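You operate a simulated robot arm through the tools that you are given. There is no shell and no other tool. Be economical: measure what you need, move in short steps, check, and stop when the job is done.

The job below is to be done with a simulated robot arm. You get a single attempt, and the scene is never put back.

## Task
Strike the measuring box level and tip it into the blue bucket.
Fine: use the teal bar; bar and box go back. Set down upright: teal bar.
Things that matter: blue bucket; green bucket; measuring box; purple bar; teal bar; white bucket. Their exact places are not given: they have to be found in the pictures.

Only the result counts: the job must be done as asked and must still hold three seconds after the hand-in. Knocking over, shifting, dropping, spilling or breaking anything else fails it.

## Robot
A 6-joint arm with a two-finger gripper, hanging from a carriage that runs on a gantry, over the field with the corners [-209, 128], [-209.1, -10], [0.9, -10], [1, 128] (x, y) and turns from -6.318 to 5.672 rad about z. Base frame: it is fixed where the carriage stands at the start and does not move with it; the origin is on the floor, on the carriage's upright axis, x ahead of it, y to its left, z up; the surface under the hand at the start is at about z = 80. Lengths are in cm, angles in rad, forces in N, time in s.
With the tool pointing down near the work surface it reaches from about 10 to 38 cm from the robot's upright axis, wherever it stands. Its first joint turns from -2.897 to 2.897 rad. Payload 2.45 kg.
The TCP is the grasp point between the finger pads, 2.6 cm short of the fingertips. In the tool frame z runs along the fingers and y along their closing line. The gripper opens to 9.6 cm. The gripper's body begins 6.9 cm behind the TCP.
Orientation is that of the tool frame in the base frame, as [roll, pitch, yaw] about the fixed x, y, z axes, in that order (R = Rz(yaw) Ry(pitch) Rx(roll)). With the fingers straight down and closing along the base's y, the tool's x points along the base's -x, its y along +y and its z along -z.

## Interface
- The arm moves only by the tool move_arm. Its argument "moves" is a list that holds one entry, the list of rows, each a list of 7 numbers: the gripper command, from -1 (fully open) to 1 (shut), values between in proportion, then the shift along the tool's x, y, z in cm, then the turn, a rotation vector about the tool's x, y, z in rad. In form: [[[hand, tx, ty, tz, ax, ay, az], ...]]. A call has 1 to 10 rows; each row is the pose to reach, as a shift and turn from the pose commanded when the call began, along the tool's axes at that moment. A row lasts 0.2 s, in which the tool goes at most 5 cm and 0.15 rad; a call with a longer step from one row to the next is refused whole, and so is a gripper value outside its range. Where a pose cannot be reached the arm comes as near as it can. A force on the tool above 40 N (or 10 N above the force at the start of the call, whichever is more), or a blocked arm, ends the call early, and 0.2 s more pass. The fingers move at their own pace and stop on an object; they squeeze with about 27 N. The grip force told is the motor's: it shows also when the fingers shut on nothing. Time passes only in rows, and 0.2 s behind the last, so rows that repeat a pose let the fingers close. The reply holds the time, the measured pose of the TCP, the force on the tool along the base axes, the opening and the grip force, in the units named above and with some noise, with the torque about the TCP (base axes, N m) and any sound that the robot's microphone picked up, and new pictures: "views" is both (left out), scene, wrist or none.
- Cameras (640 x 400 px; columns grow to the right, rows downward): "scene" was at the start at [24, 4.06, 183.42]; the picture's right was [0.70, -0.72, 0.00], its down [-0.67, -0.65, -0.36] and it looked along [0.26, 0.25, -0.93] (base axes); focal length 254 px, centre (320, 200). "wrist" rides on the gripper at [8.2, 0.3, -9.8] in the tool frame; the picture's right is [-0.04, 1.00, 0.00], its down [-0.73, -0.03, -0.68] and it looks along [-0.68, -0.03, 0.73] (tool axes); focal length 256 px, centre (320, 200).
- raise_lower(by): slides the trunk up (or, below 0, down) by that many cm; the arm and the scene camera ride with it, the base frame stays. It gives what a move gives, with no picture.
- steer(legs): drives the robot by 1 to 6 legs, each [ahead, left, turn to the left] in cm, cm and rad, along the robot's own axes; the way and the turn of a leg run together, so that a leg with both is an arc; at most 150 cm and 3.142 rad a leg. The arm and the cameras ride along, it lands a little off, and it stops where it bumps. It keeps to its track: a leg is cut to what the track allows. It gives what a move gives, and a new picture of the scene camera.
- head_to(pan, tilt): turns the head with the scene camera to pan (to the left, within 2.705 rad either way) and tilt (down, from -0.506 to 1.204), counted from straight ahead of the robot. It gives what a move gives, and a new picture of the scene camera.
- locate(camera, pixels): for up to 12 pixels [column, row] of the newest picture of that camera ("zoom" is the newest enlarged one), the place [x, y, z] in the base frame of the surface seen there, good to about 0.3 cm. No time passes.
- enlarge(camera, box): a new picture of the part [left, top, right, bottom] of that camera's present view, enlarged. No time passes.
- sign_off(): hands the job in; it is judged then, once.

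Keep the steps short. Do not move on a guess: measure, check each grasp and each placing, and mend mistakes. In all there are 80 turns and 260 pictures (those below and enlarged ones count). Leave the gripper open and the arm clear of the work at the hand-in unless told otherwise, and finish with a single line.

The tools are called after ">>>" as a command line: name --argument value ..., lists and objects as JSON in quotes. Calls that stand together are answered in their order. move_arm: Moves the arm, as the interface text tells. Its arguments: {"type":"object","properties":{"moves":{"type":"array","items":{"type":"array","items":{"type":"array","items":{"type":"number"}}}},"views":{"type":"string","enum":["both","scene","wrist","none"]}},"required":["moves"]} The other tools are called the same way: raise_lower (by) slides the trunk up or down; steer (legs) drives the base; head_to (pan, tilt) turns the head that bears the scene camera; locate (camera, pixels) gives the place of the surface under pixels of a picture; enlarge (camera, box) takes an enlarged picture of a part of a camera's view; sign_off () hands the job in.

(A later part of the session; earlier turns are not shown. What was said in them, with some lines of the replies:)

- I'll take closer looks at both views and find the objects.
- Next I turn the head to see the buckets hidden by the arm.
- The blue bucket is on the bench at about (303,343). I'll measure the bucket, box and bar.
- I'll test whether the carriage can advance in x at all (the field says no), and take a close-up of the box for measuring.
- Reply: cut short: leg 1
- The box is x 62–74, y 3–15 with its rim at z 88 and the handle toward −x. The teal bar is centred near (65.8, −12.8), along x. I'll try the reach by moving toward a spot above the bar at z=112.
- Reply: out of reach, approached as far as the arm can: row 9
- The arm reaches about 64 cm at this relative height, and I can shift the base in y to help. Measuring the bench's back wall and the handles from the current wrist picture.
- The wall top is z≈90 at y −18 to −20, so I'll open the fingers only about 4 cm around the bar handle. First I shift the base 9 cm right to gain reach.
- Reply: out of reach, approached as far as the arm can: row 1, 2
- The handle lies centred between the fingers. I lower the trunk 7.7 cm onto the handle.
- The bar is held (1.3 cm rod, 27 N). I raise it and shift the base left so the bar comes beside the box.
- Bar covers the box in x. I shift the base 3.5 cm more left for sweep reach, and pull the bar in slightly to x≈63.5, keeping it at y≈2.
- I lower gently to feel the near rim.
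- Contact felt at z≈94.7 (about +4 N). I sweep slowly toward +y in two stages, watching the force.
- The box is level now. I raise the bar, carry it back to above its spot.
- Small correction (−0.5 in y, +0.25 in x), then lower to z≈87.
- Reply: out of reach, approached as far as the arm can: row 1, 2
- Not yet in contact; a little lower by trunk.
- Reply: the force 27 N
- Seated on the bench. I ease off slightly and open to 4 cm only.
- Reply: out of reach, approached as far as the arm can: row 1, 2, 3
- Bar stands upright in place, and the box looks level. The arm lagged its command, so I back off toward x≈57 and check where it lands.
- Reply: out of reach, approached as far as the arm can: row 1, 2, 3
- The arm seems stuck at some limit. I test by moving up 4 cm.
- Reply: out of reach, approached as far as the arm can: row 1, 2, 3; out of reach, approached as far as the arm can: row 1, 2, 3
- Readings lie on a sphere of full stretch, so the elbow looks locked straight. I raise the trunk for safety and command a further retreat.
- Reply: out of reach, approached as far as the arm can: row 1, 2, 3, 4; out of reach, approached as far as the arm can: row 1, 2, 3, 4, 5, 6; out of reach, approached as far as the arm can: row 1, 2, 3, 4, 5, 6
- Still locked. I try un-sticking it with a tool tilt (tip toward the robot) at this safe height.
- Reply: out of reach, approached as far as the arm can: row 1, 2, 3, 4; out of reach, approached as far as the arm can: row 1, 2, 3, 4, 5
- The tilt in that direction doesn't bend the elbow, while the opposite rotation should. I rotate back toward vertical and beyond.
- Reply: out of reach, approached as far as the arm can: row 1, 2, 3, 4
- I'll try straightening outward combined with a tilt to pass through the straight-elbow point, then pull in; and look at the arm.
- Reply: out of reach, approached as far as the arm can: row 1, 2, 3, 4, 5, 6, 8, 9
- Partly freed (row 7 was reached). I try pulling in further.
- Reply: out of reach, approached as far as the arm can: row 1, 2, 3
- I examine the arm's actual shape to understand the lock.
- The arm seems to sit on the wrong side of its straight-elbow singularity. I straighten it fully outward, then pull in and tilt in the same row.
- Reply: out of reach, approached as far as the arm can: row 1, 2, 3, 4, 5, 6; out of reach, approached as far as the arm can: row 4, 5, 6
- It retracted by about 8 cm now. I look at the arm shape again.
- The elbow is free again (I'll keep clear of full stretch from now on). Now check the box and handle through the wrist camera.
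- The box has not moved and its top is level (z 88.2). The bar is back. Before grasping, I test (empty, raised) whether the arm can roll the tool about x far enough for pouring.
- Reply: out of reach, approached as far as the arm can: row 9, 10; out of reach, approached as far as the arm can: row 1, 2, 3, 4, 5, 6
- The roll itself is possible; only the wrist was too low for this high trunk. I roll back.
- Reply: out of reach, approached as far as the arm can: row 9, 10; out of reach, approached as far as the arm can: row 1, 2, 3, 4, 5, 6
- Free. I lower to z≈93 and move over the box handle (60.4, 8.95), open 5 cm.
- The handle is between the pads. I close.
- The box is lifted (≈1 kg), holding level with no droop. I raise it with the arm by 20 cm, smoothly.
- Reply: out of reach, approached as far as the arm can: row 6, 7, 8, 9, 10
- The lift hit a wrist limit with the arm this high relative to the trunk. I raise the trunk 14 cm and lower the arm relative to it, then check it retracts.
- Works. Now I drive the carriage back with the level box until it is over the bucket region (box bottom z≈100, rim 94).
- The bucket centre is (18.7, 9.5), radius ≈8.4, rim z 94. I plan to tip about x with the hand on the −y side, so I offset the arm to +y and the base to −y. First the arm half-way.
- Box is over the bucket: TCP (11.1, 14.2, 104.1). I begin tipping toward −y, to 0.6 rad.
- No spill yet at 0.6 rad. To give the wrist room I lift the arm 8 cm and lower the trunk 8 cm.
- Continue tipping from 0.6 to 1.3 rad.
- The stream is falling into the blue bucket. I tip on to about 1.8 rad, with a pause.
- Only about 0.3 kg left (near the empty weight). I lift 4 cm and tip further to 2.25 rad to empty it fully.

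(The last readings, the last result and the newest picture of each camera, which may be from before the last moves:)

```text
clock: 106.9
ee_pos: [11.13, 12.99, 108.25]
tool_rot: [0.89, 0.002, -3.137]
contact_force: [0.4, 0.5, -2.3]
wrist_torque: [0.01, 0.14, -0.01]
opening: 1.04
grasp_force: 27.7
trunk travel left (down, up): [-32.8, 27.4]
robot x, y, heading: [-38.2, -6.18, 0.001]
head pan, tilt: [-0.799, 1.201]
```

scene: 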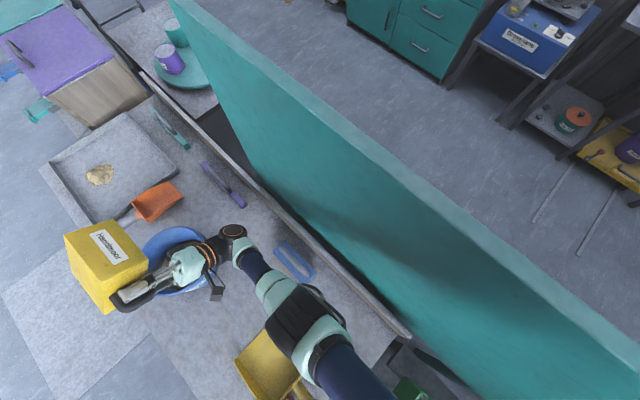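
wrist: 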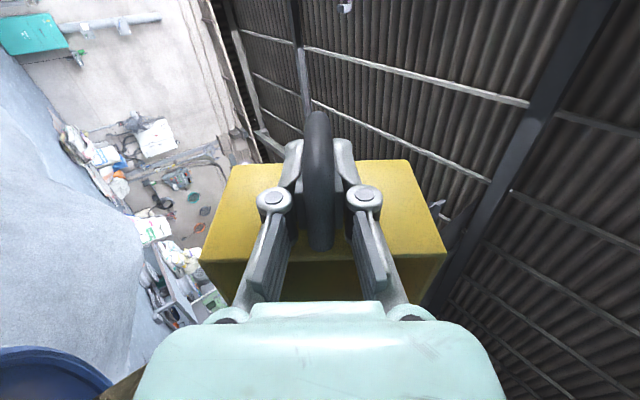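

>>> move_arm --moves '[[[1, 0, 0, 0, -0.12, 0, 0], [1, 0, 0, 0, -0.25, 0, 0], [1, 0, 0, 0, -0.25, 0, 0], [1, 0, 0, 0, -0.25, 0, 0], [1, 0, 0, 0, -0.25, 0, 0], [1, 0, 0, 0, -0.1, 0, 0], [1, 0, 0, 0, 0, 0, 0]]]' --views "wrist"

```text
clock: 108.5
ee_pos: [11.01, 13.01, 108.29]
tool_rot: [0.894, 0.001, -3.138]
contact_force: [1.2, -0.7, -2.7]
wrist_torque: [-0.05, 0.14, 0.03]
opening: 1.03
grasp_force: 26.8
out of reach, approached as far as the arm can: row 1, 2, 3, 4, 5, 6
trunk travel left (down, up): [-32.8, 27.4]
robot x, y, heading: [-37.94, -5.99, -0.002]
head pan, tilt: [-0.799, 1.201]
```

wrist: 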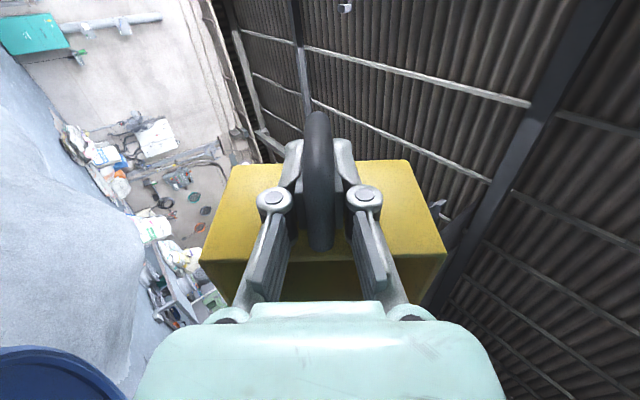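

The box is empty (weight and torque steady). I roll back 1.5 rad.

>>> move_arm --moves '[[[1, 0, 0, 0, 0.15, 0, 0], [1, 0, 0, 0, 0.3, 0, 0], [1, 0, 0, 0, 0.45, 0, 0], [1, 0, 0, 0, 0.6, 0, 0], [1, 0, 0, 0, 0.75, 0, 0], [1, 0, 0, 0, 0.9, 0, 0], [1, 0, 0, 0, 1.05, 0, 0], [1, 0, 0, 0, 1.2, 0, 0], [1, 0, 0, 0, 1.35, 0, 0], [1, 0, 0, 0, 1.5, 0, 0]]]' --views "none"

>>> raise_lower --by 10

```text
clock: 110.7
ee_pos: [11.04, 13.02, 108.16]
tool_rot: [2.394, 0.002, -3.139]
contact_force: [0.0, 0.2, -1.0]
wrist_torque: [0.0, 0.13, -0.01]
opening: 1.04
grasp_force: 26.2
trunk travel left (down, up): [-32.8, 27.4]
robot x, y, heading: [-38.06, -6.02, 0.002]
head pan, tilt: [-0.799, 1.201]
```

```text
clock: 112.0
ee_pos: [11.15, 13.06, 118.32]
tool_rot: [2.39, 0.001, -3.138]
contact_force: [-0.6, -0.1, -2.2]
wrist_torque: [-0.02, 0.11, -0.02]
opening: 1.05
grasp_force: 27.0
trunk travel left (down, up): [-42.8, 17.4]
robot x, y, heading: [-38.18, -6.06, 0.002]
head pan, tilt: [-0.799, 1.201]
```

>>> move_arm --moves '[[[1, 0, -2, 2.2, 0, 0, 0], [1, 0, -4.1, 4.4, 0, 0, 0], [1, 0, -6.2, 6.6, 0.1, 0, 0], [1, 0, -8.2, 8.8, 0.25, 0, 0], [1, 0, -8.2, 8.8, 0.4, 0, 0], [1, 0, -8.2, 8.8, 0.55, 0, 0], [1, 0, -8.2, 8.8, 0.7, 0, 0], [1, 0, -8.2, 8.8, 0.749, 0, 0], [1, 0, -8.2, 8.8, 0.749, 0, 0]]]' --views "both"

```text
clock: 114.0
ee_pos: [10.99, 13.05, 106.32]
tool_rot: [-3.141, 0.002, -3.138]
contact_force: [-0.7, -1.0, -0.6]
wrist_torque: [-0.02, 0.13, 0.0]
opening: 1.07
grasp_force: 27.1
trunk travel left (down, up): [-42.8, 17.4]
robot x, y, heading: [-38.11, -6.14, -0.0]
head pan, tilt: [-0.799, 1.201]
```

scene: 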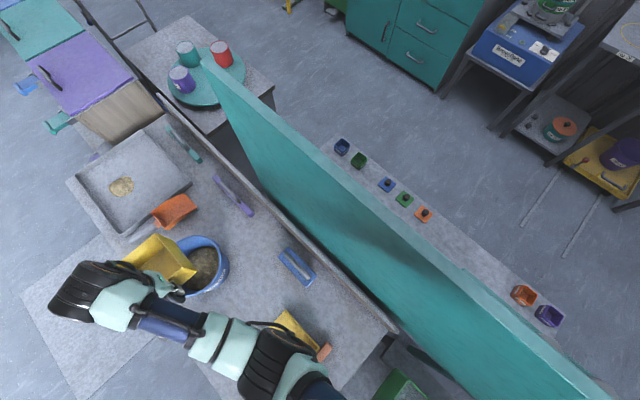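
wrist: 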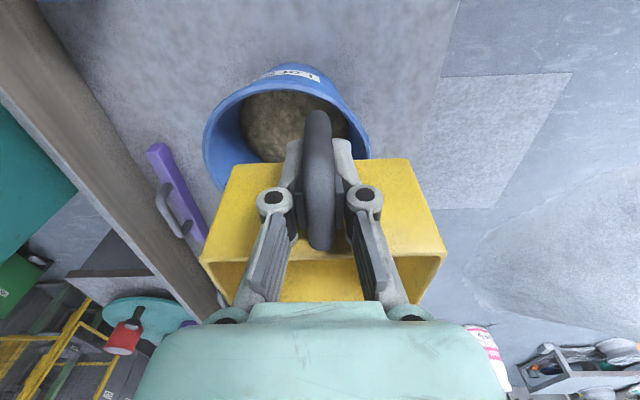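

Upright and empty; beans are all in the bucket. Now I carry the box back.

>>> move_arm --moves '[[[1, 0, -2, 0, 0, 0, 0], [1, 0, -5, 0, 0, 0, 0], [1, 0, -8, 0, 0, 0, 0], [1, 0, -10, 0, 0, 0, 0], [1, 0, -10, 0, 0, 0, 0]]]' --views "none"

>>> steer --legs '[[39, 15.6, 0]]'

>>> move_arm --moves '[[[1, -2, -2, 0, 0, 0, 0], [1, -4, -4, 0, 0, 0, 0], [1, -6, -6, 0, 0, 0, 0], [1, -8, -8, 0, 0, 0, 0], [1, -9, -9.7, 0, 0, 0, 0], [1, -9, -9.7, 0, 0, 0, 0]]]' --views "wrist"

```text
clock: 115.2
ee_pos: [11.1, 2.95, 106.2]
tool_rot: [3.139, 0.003, -3.138]
contact_force: [0.2, 0.3, -1.7]
wrist_torque: [0.02, 0.15, 0.03]
opening: 1.06
grasp_force: 26.8
trunk travel left (down, up): [-42.8, 17.4]
robot x, y, heading: [-38.02, -5.98, 0.002]
head pan, tilt: [-0.799, 1.201]
```

```text
clock: 117.8
ee_pos: [49.81, 18.78, 106.2]
tool_rot: [3.139, 0.002, -3.14]
contact_force: [-0.5, 0.5, -1.9]
wrist_torque: [-0.01, 0.16, -0.04]
opening: 1.07
grasp_force: 27.2
trunk travel left (down, up): [-42.8, 17.4]
robot x, y, heading: [0.46, 9.47, 0.001]
head pan, tilt: [-0.799, 1.201]
```

scene: 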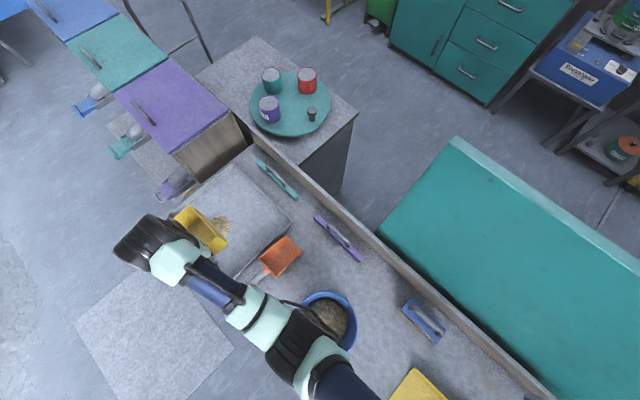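

```text
clock: 119.2
ee_pos: [58.83, 9.01, 106.3]
tool_rot: [3.14, 0.002, -3.139]
contact_force: [0.2, -0.2, -1.4]
wrist_torque: [-0.02, 0.15, 0.0]
opening: 1.09
grasp_force: 26.8
trunk travel left (down, up): [-42.8, 17.4]
robot x, y, heading: [0.72, 9.29, -0.003]
head pan, tilt: [-0.799, 1.201]
```

wrist: 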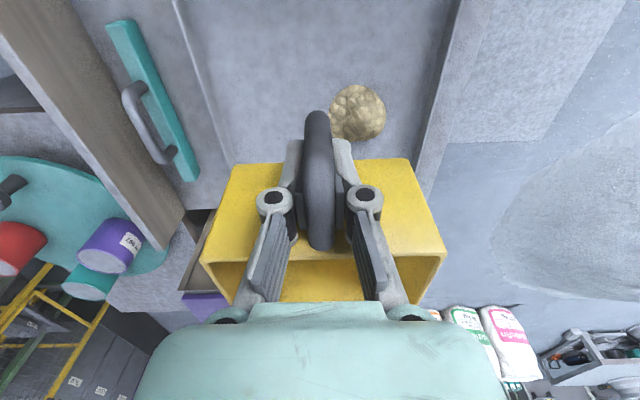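

The pile's extent matters for setting the box down; I measure it.

>>> locate --camera "wrist" --pixels '[[358, 86], [384, 110], [358, 115], [340, 135], [360, 143], [333, 100], [375, 135], [345, 90]]'

>>> enlarge --camera "wrist" --box '[260, 50, 460, 175]'

```text
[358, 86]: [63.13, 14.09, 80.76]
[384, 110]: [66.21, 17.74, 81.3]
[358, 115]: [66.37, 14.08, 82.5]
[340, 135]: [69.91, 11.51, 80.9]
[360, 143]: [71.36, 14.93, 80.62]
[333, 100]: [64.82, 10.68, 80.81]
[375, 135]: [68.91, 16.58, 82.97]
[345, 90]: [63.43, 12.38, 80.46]
```

```text
3.20 times, centred on (360, 112) of wrist
```

zoom: 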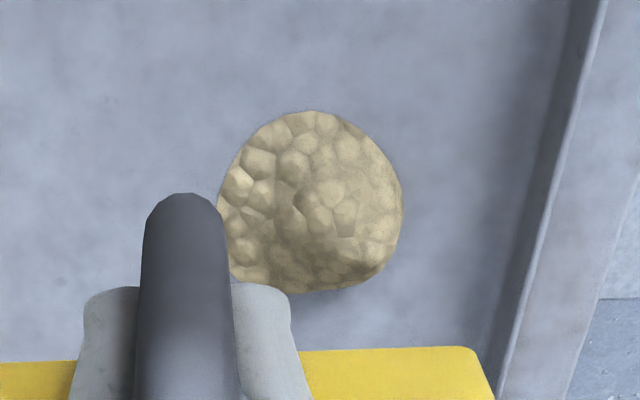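

The pile is at (67, 14.3), about 4 cm in radius, and likely just where it already overlapped the box's edge. I align and lower to just above the floor, watching for contact.

>>> move_arm --moves '[[[1, -1.25, 0, 0, 0, 0, 0], [1, -1.25, 0, 0, 0, 0, 0]]]' --views "none"

>>> raise_lower --by -17.5

>>> raise_lower --by -2.0

>>> raise_lower --by -1.2

```text
clock: 119.8
ee_pos: [60.03, 9.04, 106.33]
tool_rot: [3.14, 0.002, -3.14]
contact_force: [0.3, 0.0, -2.8]
wrist_torque: [-0.03, 0.15, -0.01]
opening: 1.07
grasp_force: 26.8
trunk travel left (down, up): [-42.8, 17.4]
robot x, y, heading: [0.83, 9.78, 0.003]
head pan, tilt: [-0.799, 1.201]
```

```text
clock: 121.8
ee_pos: [60.05, 9.01, 88.69]
tool_rot: [3.141, 0.001, -3.14]
contact_force: [0.1, -0.3, -2.0]
wrist_torque: [-0.02, 0.12, 0.05]
opening: 1.07
grasp_force: 27.3
trunk travel left (down, up): [-25.3, 34.9]
robot x, y, heading: [0.65, 9.35, 0.004]
head pan, tilt: [-0.799, 1.201]
```

```text
clock: 122.5
ee_pos: [60.09, 9.03, 86.75]
tool_rot: [3.14, 0.0, -3.139]
contact_force: [0.0, -0.4, -1.8]
wrist_torque: [-0.02, 0.14, -0.03]
opening: 1.08
grasp_force: 27.4
trunk travel left (down, up): [-23.3, 36.9]
robot x, y, heading: [0.6, 9.65, 0.003]
head pan, tilt: [-0.799, 1.201]
```

```text
clock: 123.1
ee_pos: [60.2, 9.02, 85.62]
tool_rot: [3.14, 0.005, -3.14]
contact_force: [0.0, -0.5, 5.7]
wrist_torque: [0.43, -0.96, -0.12]
opening: 1.1
grasp_force: 27.1
trunk travel left (down, up): [-22.1, 38.1]
robot x, y, heading: [0.57, 9.76, -0.005]
head pan, tilt: [-0.799, 1.201]
```

Contact at the far corner, only 0.5 cm high: the box sits slightly tilted in the grip. I look at it before letting go.

>>> move_arm --moves '[[[1, 0, 0, 0.15, 0, 0, 0], [1, 0, 0, 0.25, 0, 0, 0]]]' --views "both"

>>> enlarge --camera "scene" --box '[100, 110, 300, 270]'

```text
clock: 123.7
ee_pos: [60.1, 8.88, 85.25]
tool_rot: [3.141, 0.002, -3.14]
contact_force: [-3.6, -2.7, 7.4]
wrist_torque: [0.16, -1.01, -0.04]
opening: 1.08
grasp_force: 27.1
trunk travel left (down, up): [-22.1, 38.1]
robot x, y, heading: [0.27, 9.84, 0.0]
head pan, tilt: [-0.799, 1.201]
```

scene: 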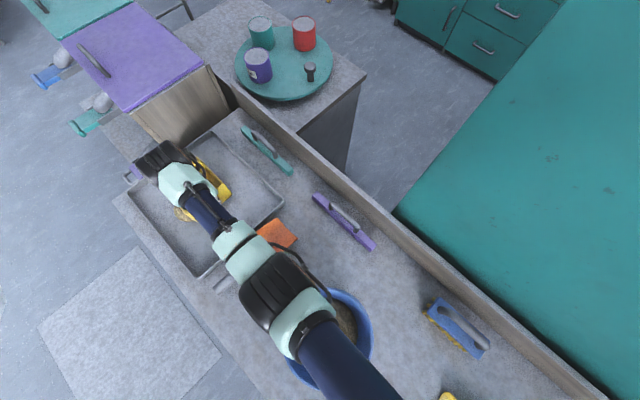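
wrist: 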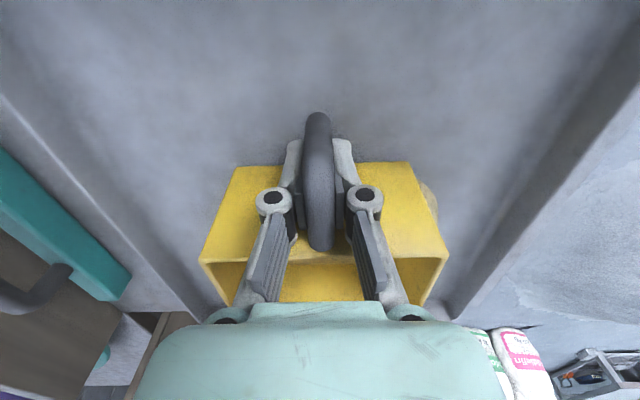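

```text
2.50 times, centred on (200, 190) of scene
```

zoom: 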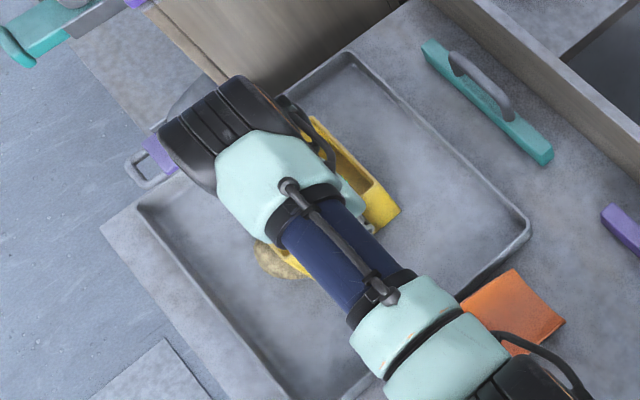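

Almost fully down (85.25 vs 85.05 at grasp). I open to 5 cm.

>>> move_arm --moves '[[[0.8, 0, 0, 0.1, 0, 0, 0], [0.6, 0, 0, 0.1, 0, 0, 0], [0.3, 0, 0, 0.1, 0, 0, 0], [-0.1, 0, 0, 0.1, 0, 0, 0], [-0.1, 0, 0, 0.1, 0, 0, 0]]]' --views "wrist"

```text
clock: 124.9
ee_pos: [60.09, 9.11, 85.19]
tool_rot: [3.141, 0.002, -3.141]
contact_force: [0.6, 0.1, 1.3]
wrist_torque: [0.03, -0.05, -0.02]
opening: 5.27
grasp_force: 0.0
trunk travel left (down, up): [-22.1, 38.1]
robot x, y, heading: [0.42, 9.89, -0.001]
head pan, tilt: [-0.799, 1.201]
```

wrist: 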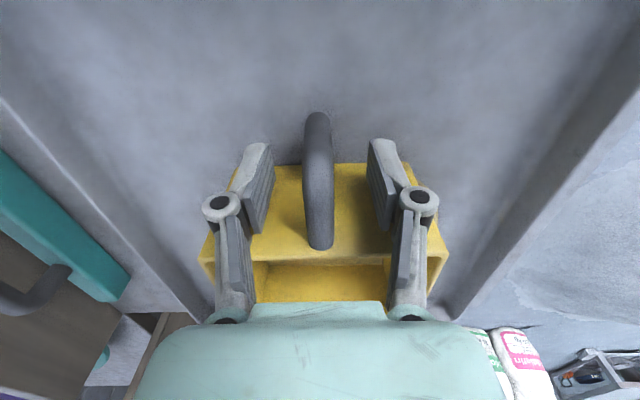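

Released with the fingers clear on both sides. I raise straight up and back away, then check everything.

>>> raise_lower --by 22

>>> steer --legs '[[-12, 0, 0]]'

>>> move_arm --moves '[[[-0.5, 0, 0, 0, 0, 0, 0], [-1, 0, 0, 0, 0, 0, 0]]]' --views "wrist"

>>> enlarge --camera "wrist" --box '[120, 40, 480, 265]'

>>> locate --camera "zoom" --pixels '[[330, 240], [270, 270], [430, 265], [340, 205], [100, 150], [150, 300], [120, 220], [350, 320]]'

```text
clock: 127.2
ee_pos: [60.11, 8.96, 107.14]
tool_rot: [3.14, 0.001, -3.14]
contact_force: [0.0, -0.5, -0.3]
wrist_torque: [-0.01, 0.0, -0.01]
opening: 5.3
grasp_force: 0.0
trunk travel left (down, up): [-44.1, 16.1]
robot x, y, heading: [0.75, 9.89, 0.007]
head pan, tilt: [-0.799, 1.201]
```

```text
clock: 128.4
ee_pos: [48.35, 8.99, 107.2]
tool_rot: [3.141, 0.003, -3.139]
contact_force: [-1.1, 0.3, 0.6]
wrist_torque: [-0.01, 0.0, 0.01]
opening: 5.28
grasp_force: 0.1
trunk travel left (down, up): [-44.1, 16.1]
robot x, y, heading: [-11.08, 9.2, 0.002]
head pan, tilt: [-0.799, 1.201]
```

scene: 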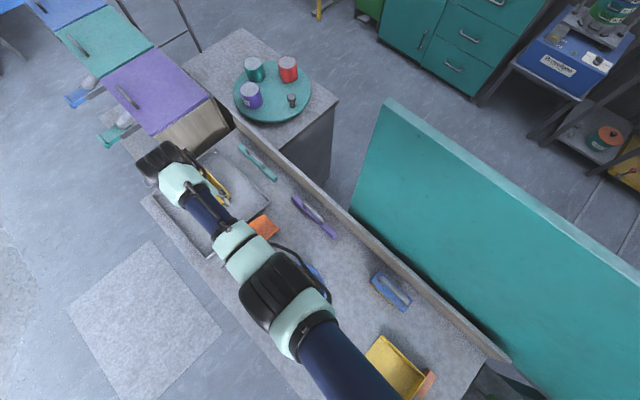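

```text
clock: 129.0
ee_pos: [48.2, 8.96, 107.15]
tool_rot: [3.141, 0.003, -3.139]
contact_force: [0.9, 0.5, -0.4]
wrist_torque: [0.02, -0.04, 0.0]
opening: 9.6
grasp_force: 0.1
trunk travel left (down, up): [-44.1, 16.1]
robot x, y, heading: [-11.45, 9.56, 0.001]
head pan, tilt: [-0.799, 1.201]
```

wrist: 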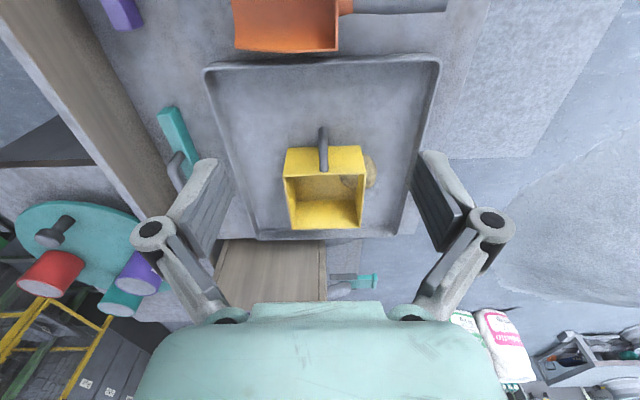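

```text
1.78 times, centred on (300, 152) of wrist
```

zoom: 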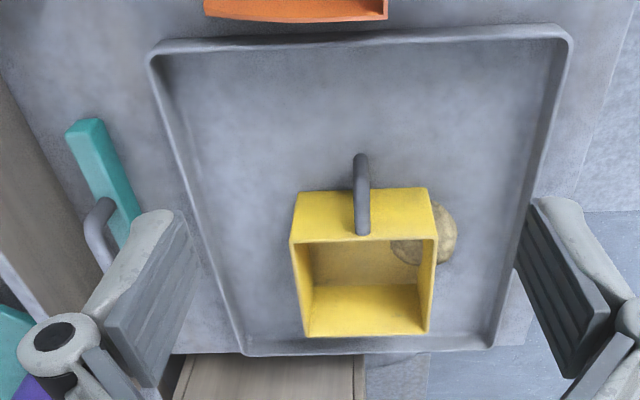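

```text
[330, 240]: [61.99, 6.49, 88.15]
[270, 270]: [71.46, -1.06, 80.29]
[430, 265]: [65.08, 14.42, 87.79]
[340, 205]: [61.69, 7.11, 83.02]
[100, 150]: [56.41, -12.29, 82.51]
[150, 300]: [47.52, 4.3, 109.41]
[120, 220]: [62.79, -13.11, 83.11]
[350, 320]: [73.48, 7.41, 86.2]
```

The box stands level in its old place, and the bar stands upright. I move clear sideways and take a last look at bench and bucket.

>>> steer --legs '[[0, 40, 0]]'

>>> head_to --pan -1.0 --tilt 0.95

>>> enlarge --camera "scene" --box '[120, 150, 520, 400]'

```text
clock: 131.5
ee_pos: [48.21, 48.54, 107.22]
tool_rot: [3.14, 0.002, -3.139]
contact_force: [0.3, -0.4, 0.1]
wrist_torque: [-0.01, 0.01, -0.01]
opening: 9.61
grasp_force: 0.0
trunk travel left (down, up): [-44.1, 16.1]
robot x, y, heading: [-11.14, 49.0, 0.005]
head pan, tilt: [-0.799, 1.201]
```

scene: 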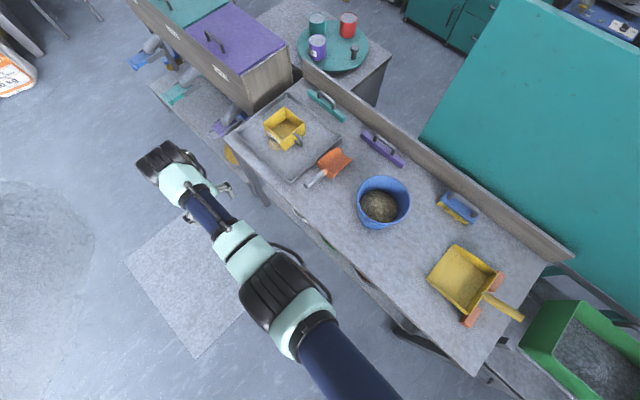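

```text
clock: 132.3
ee_pos: [48.19, 48.56, 107.19]
tool_rot: [3.139, 0.001, -3.141]
contact_force: [-0.1, 0.0, -0.1]
wrist_torque: [-0.02, 0.02, -0.02]
opening: 9.6
grasp_force: 0.1
trunk travel left (down, up): [-44.1, 16.1]
robot x, y, heading: [-11.2, 49.3, 0.003]
head pan, tilt: [-1.0, 0.949]
```

scene: 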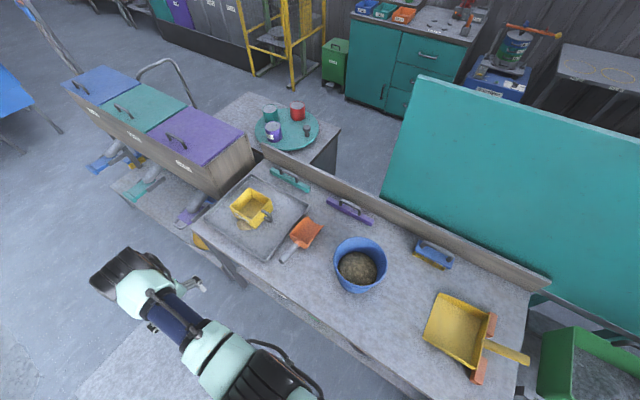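

```text
1.60 times, centred on (320, 275) of scene
```

zoom: 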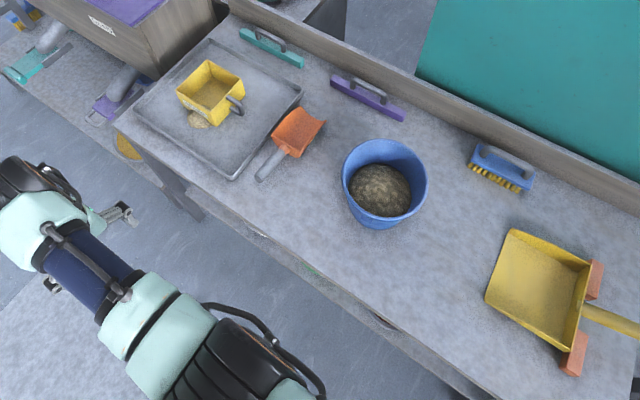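

All is in place: beans in the blue bucket, box back in the tray, teal bar upright, bench clean, gripper open and clear. I hand in.

>>> sign_off

```text
The job is handed in.
```

The measuring box was struck level with the teal bar and emptied into the blue bucket; box and bar are back in their places, the bar upright, and the struck-off grain lies in the tray.
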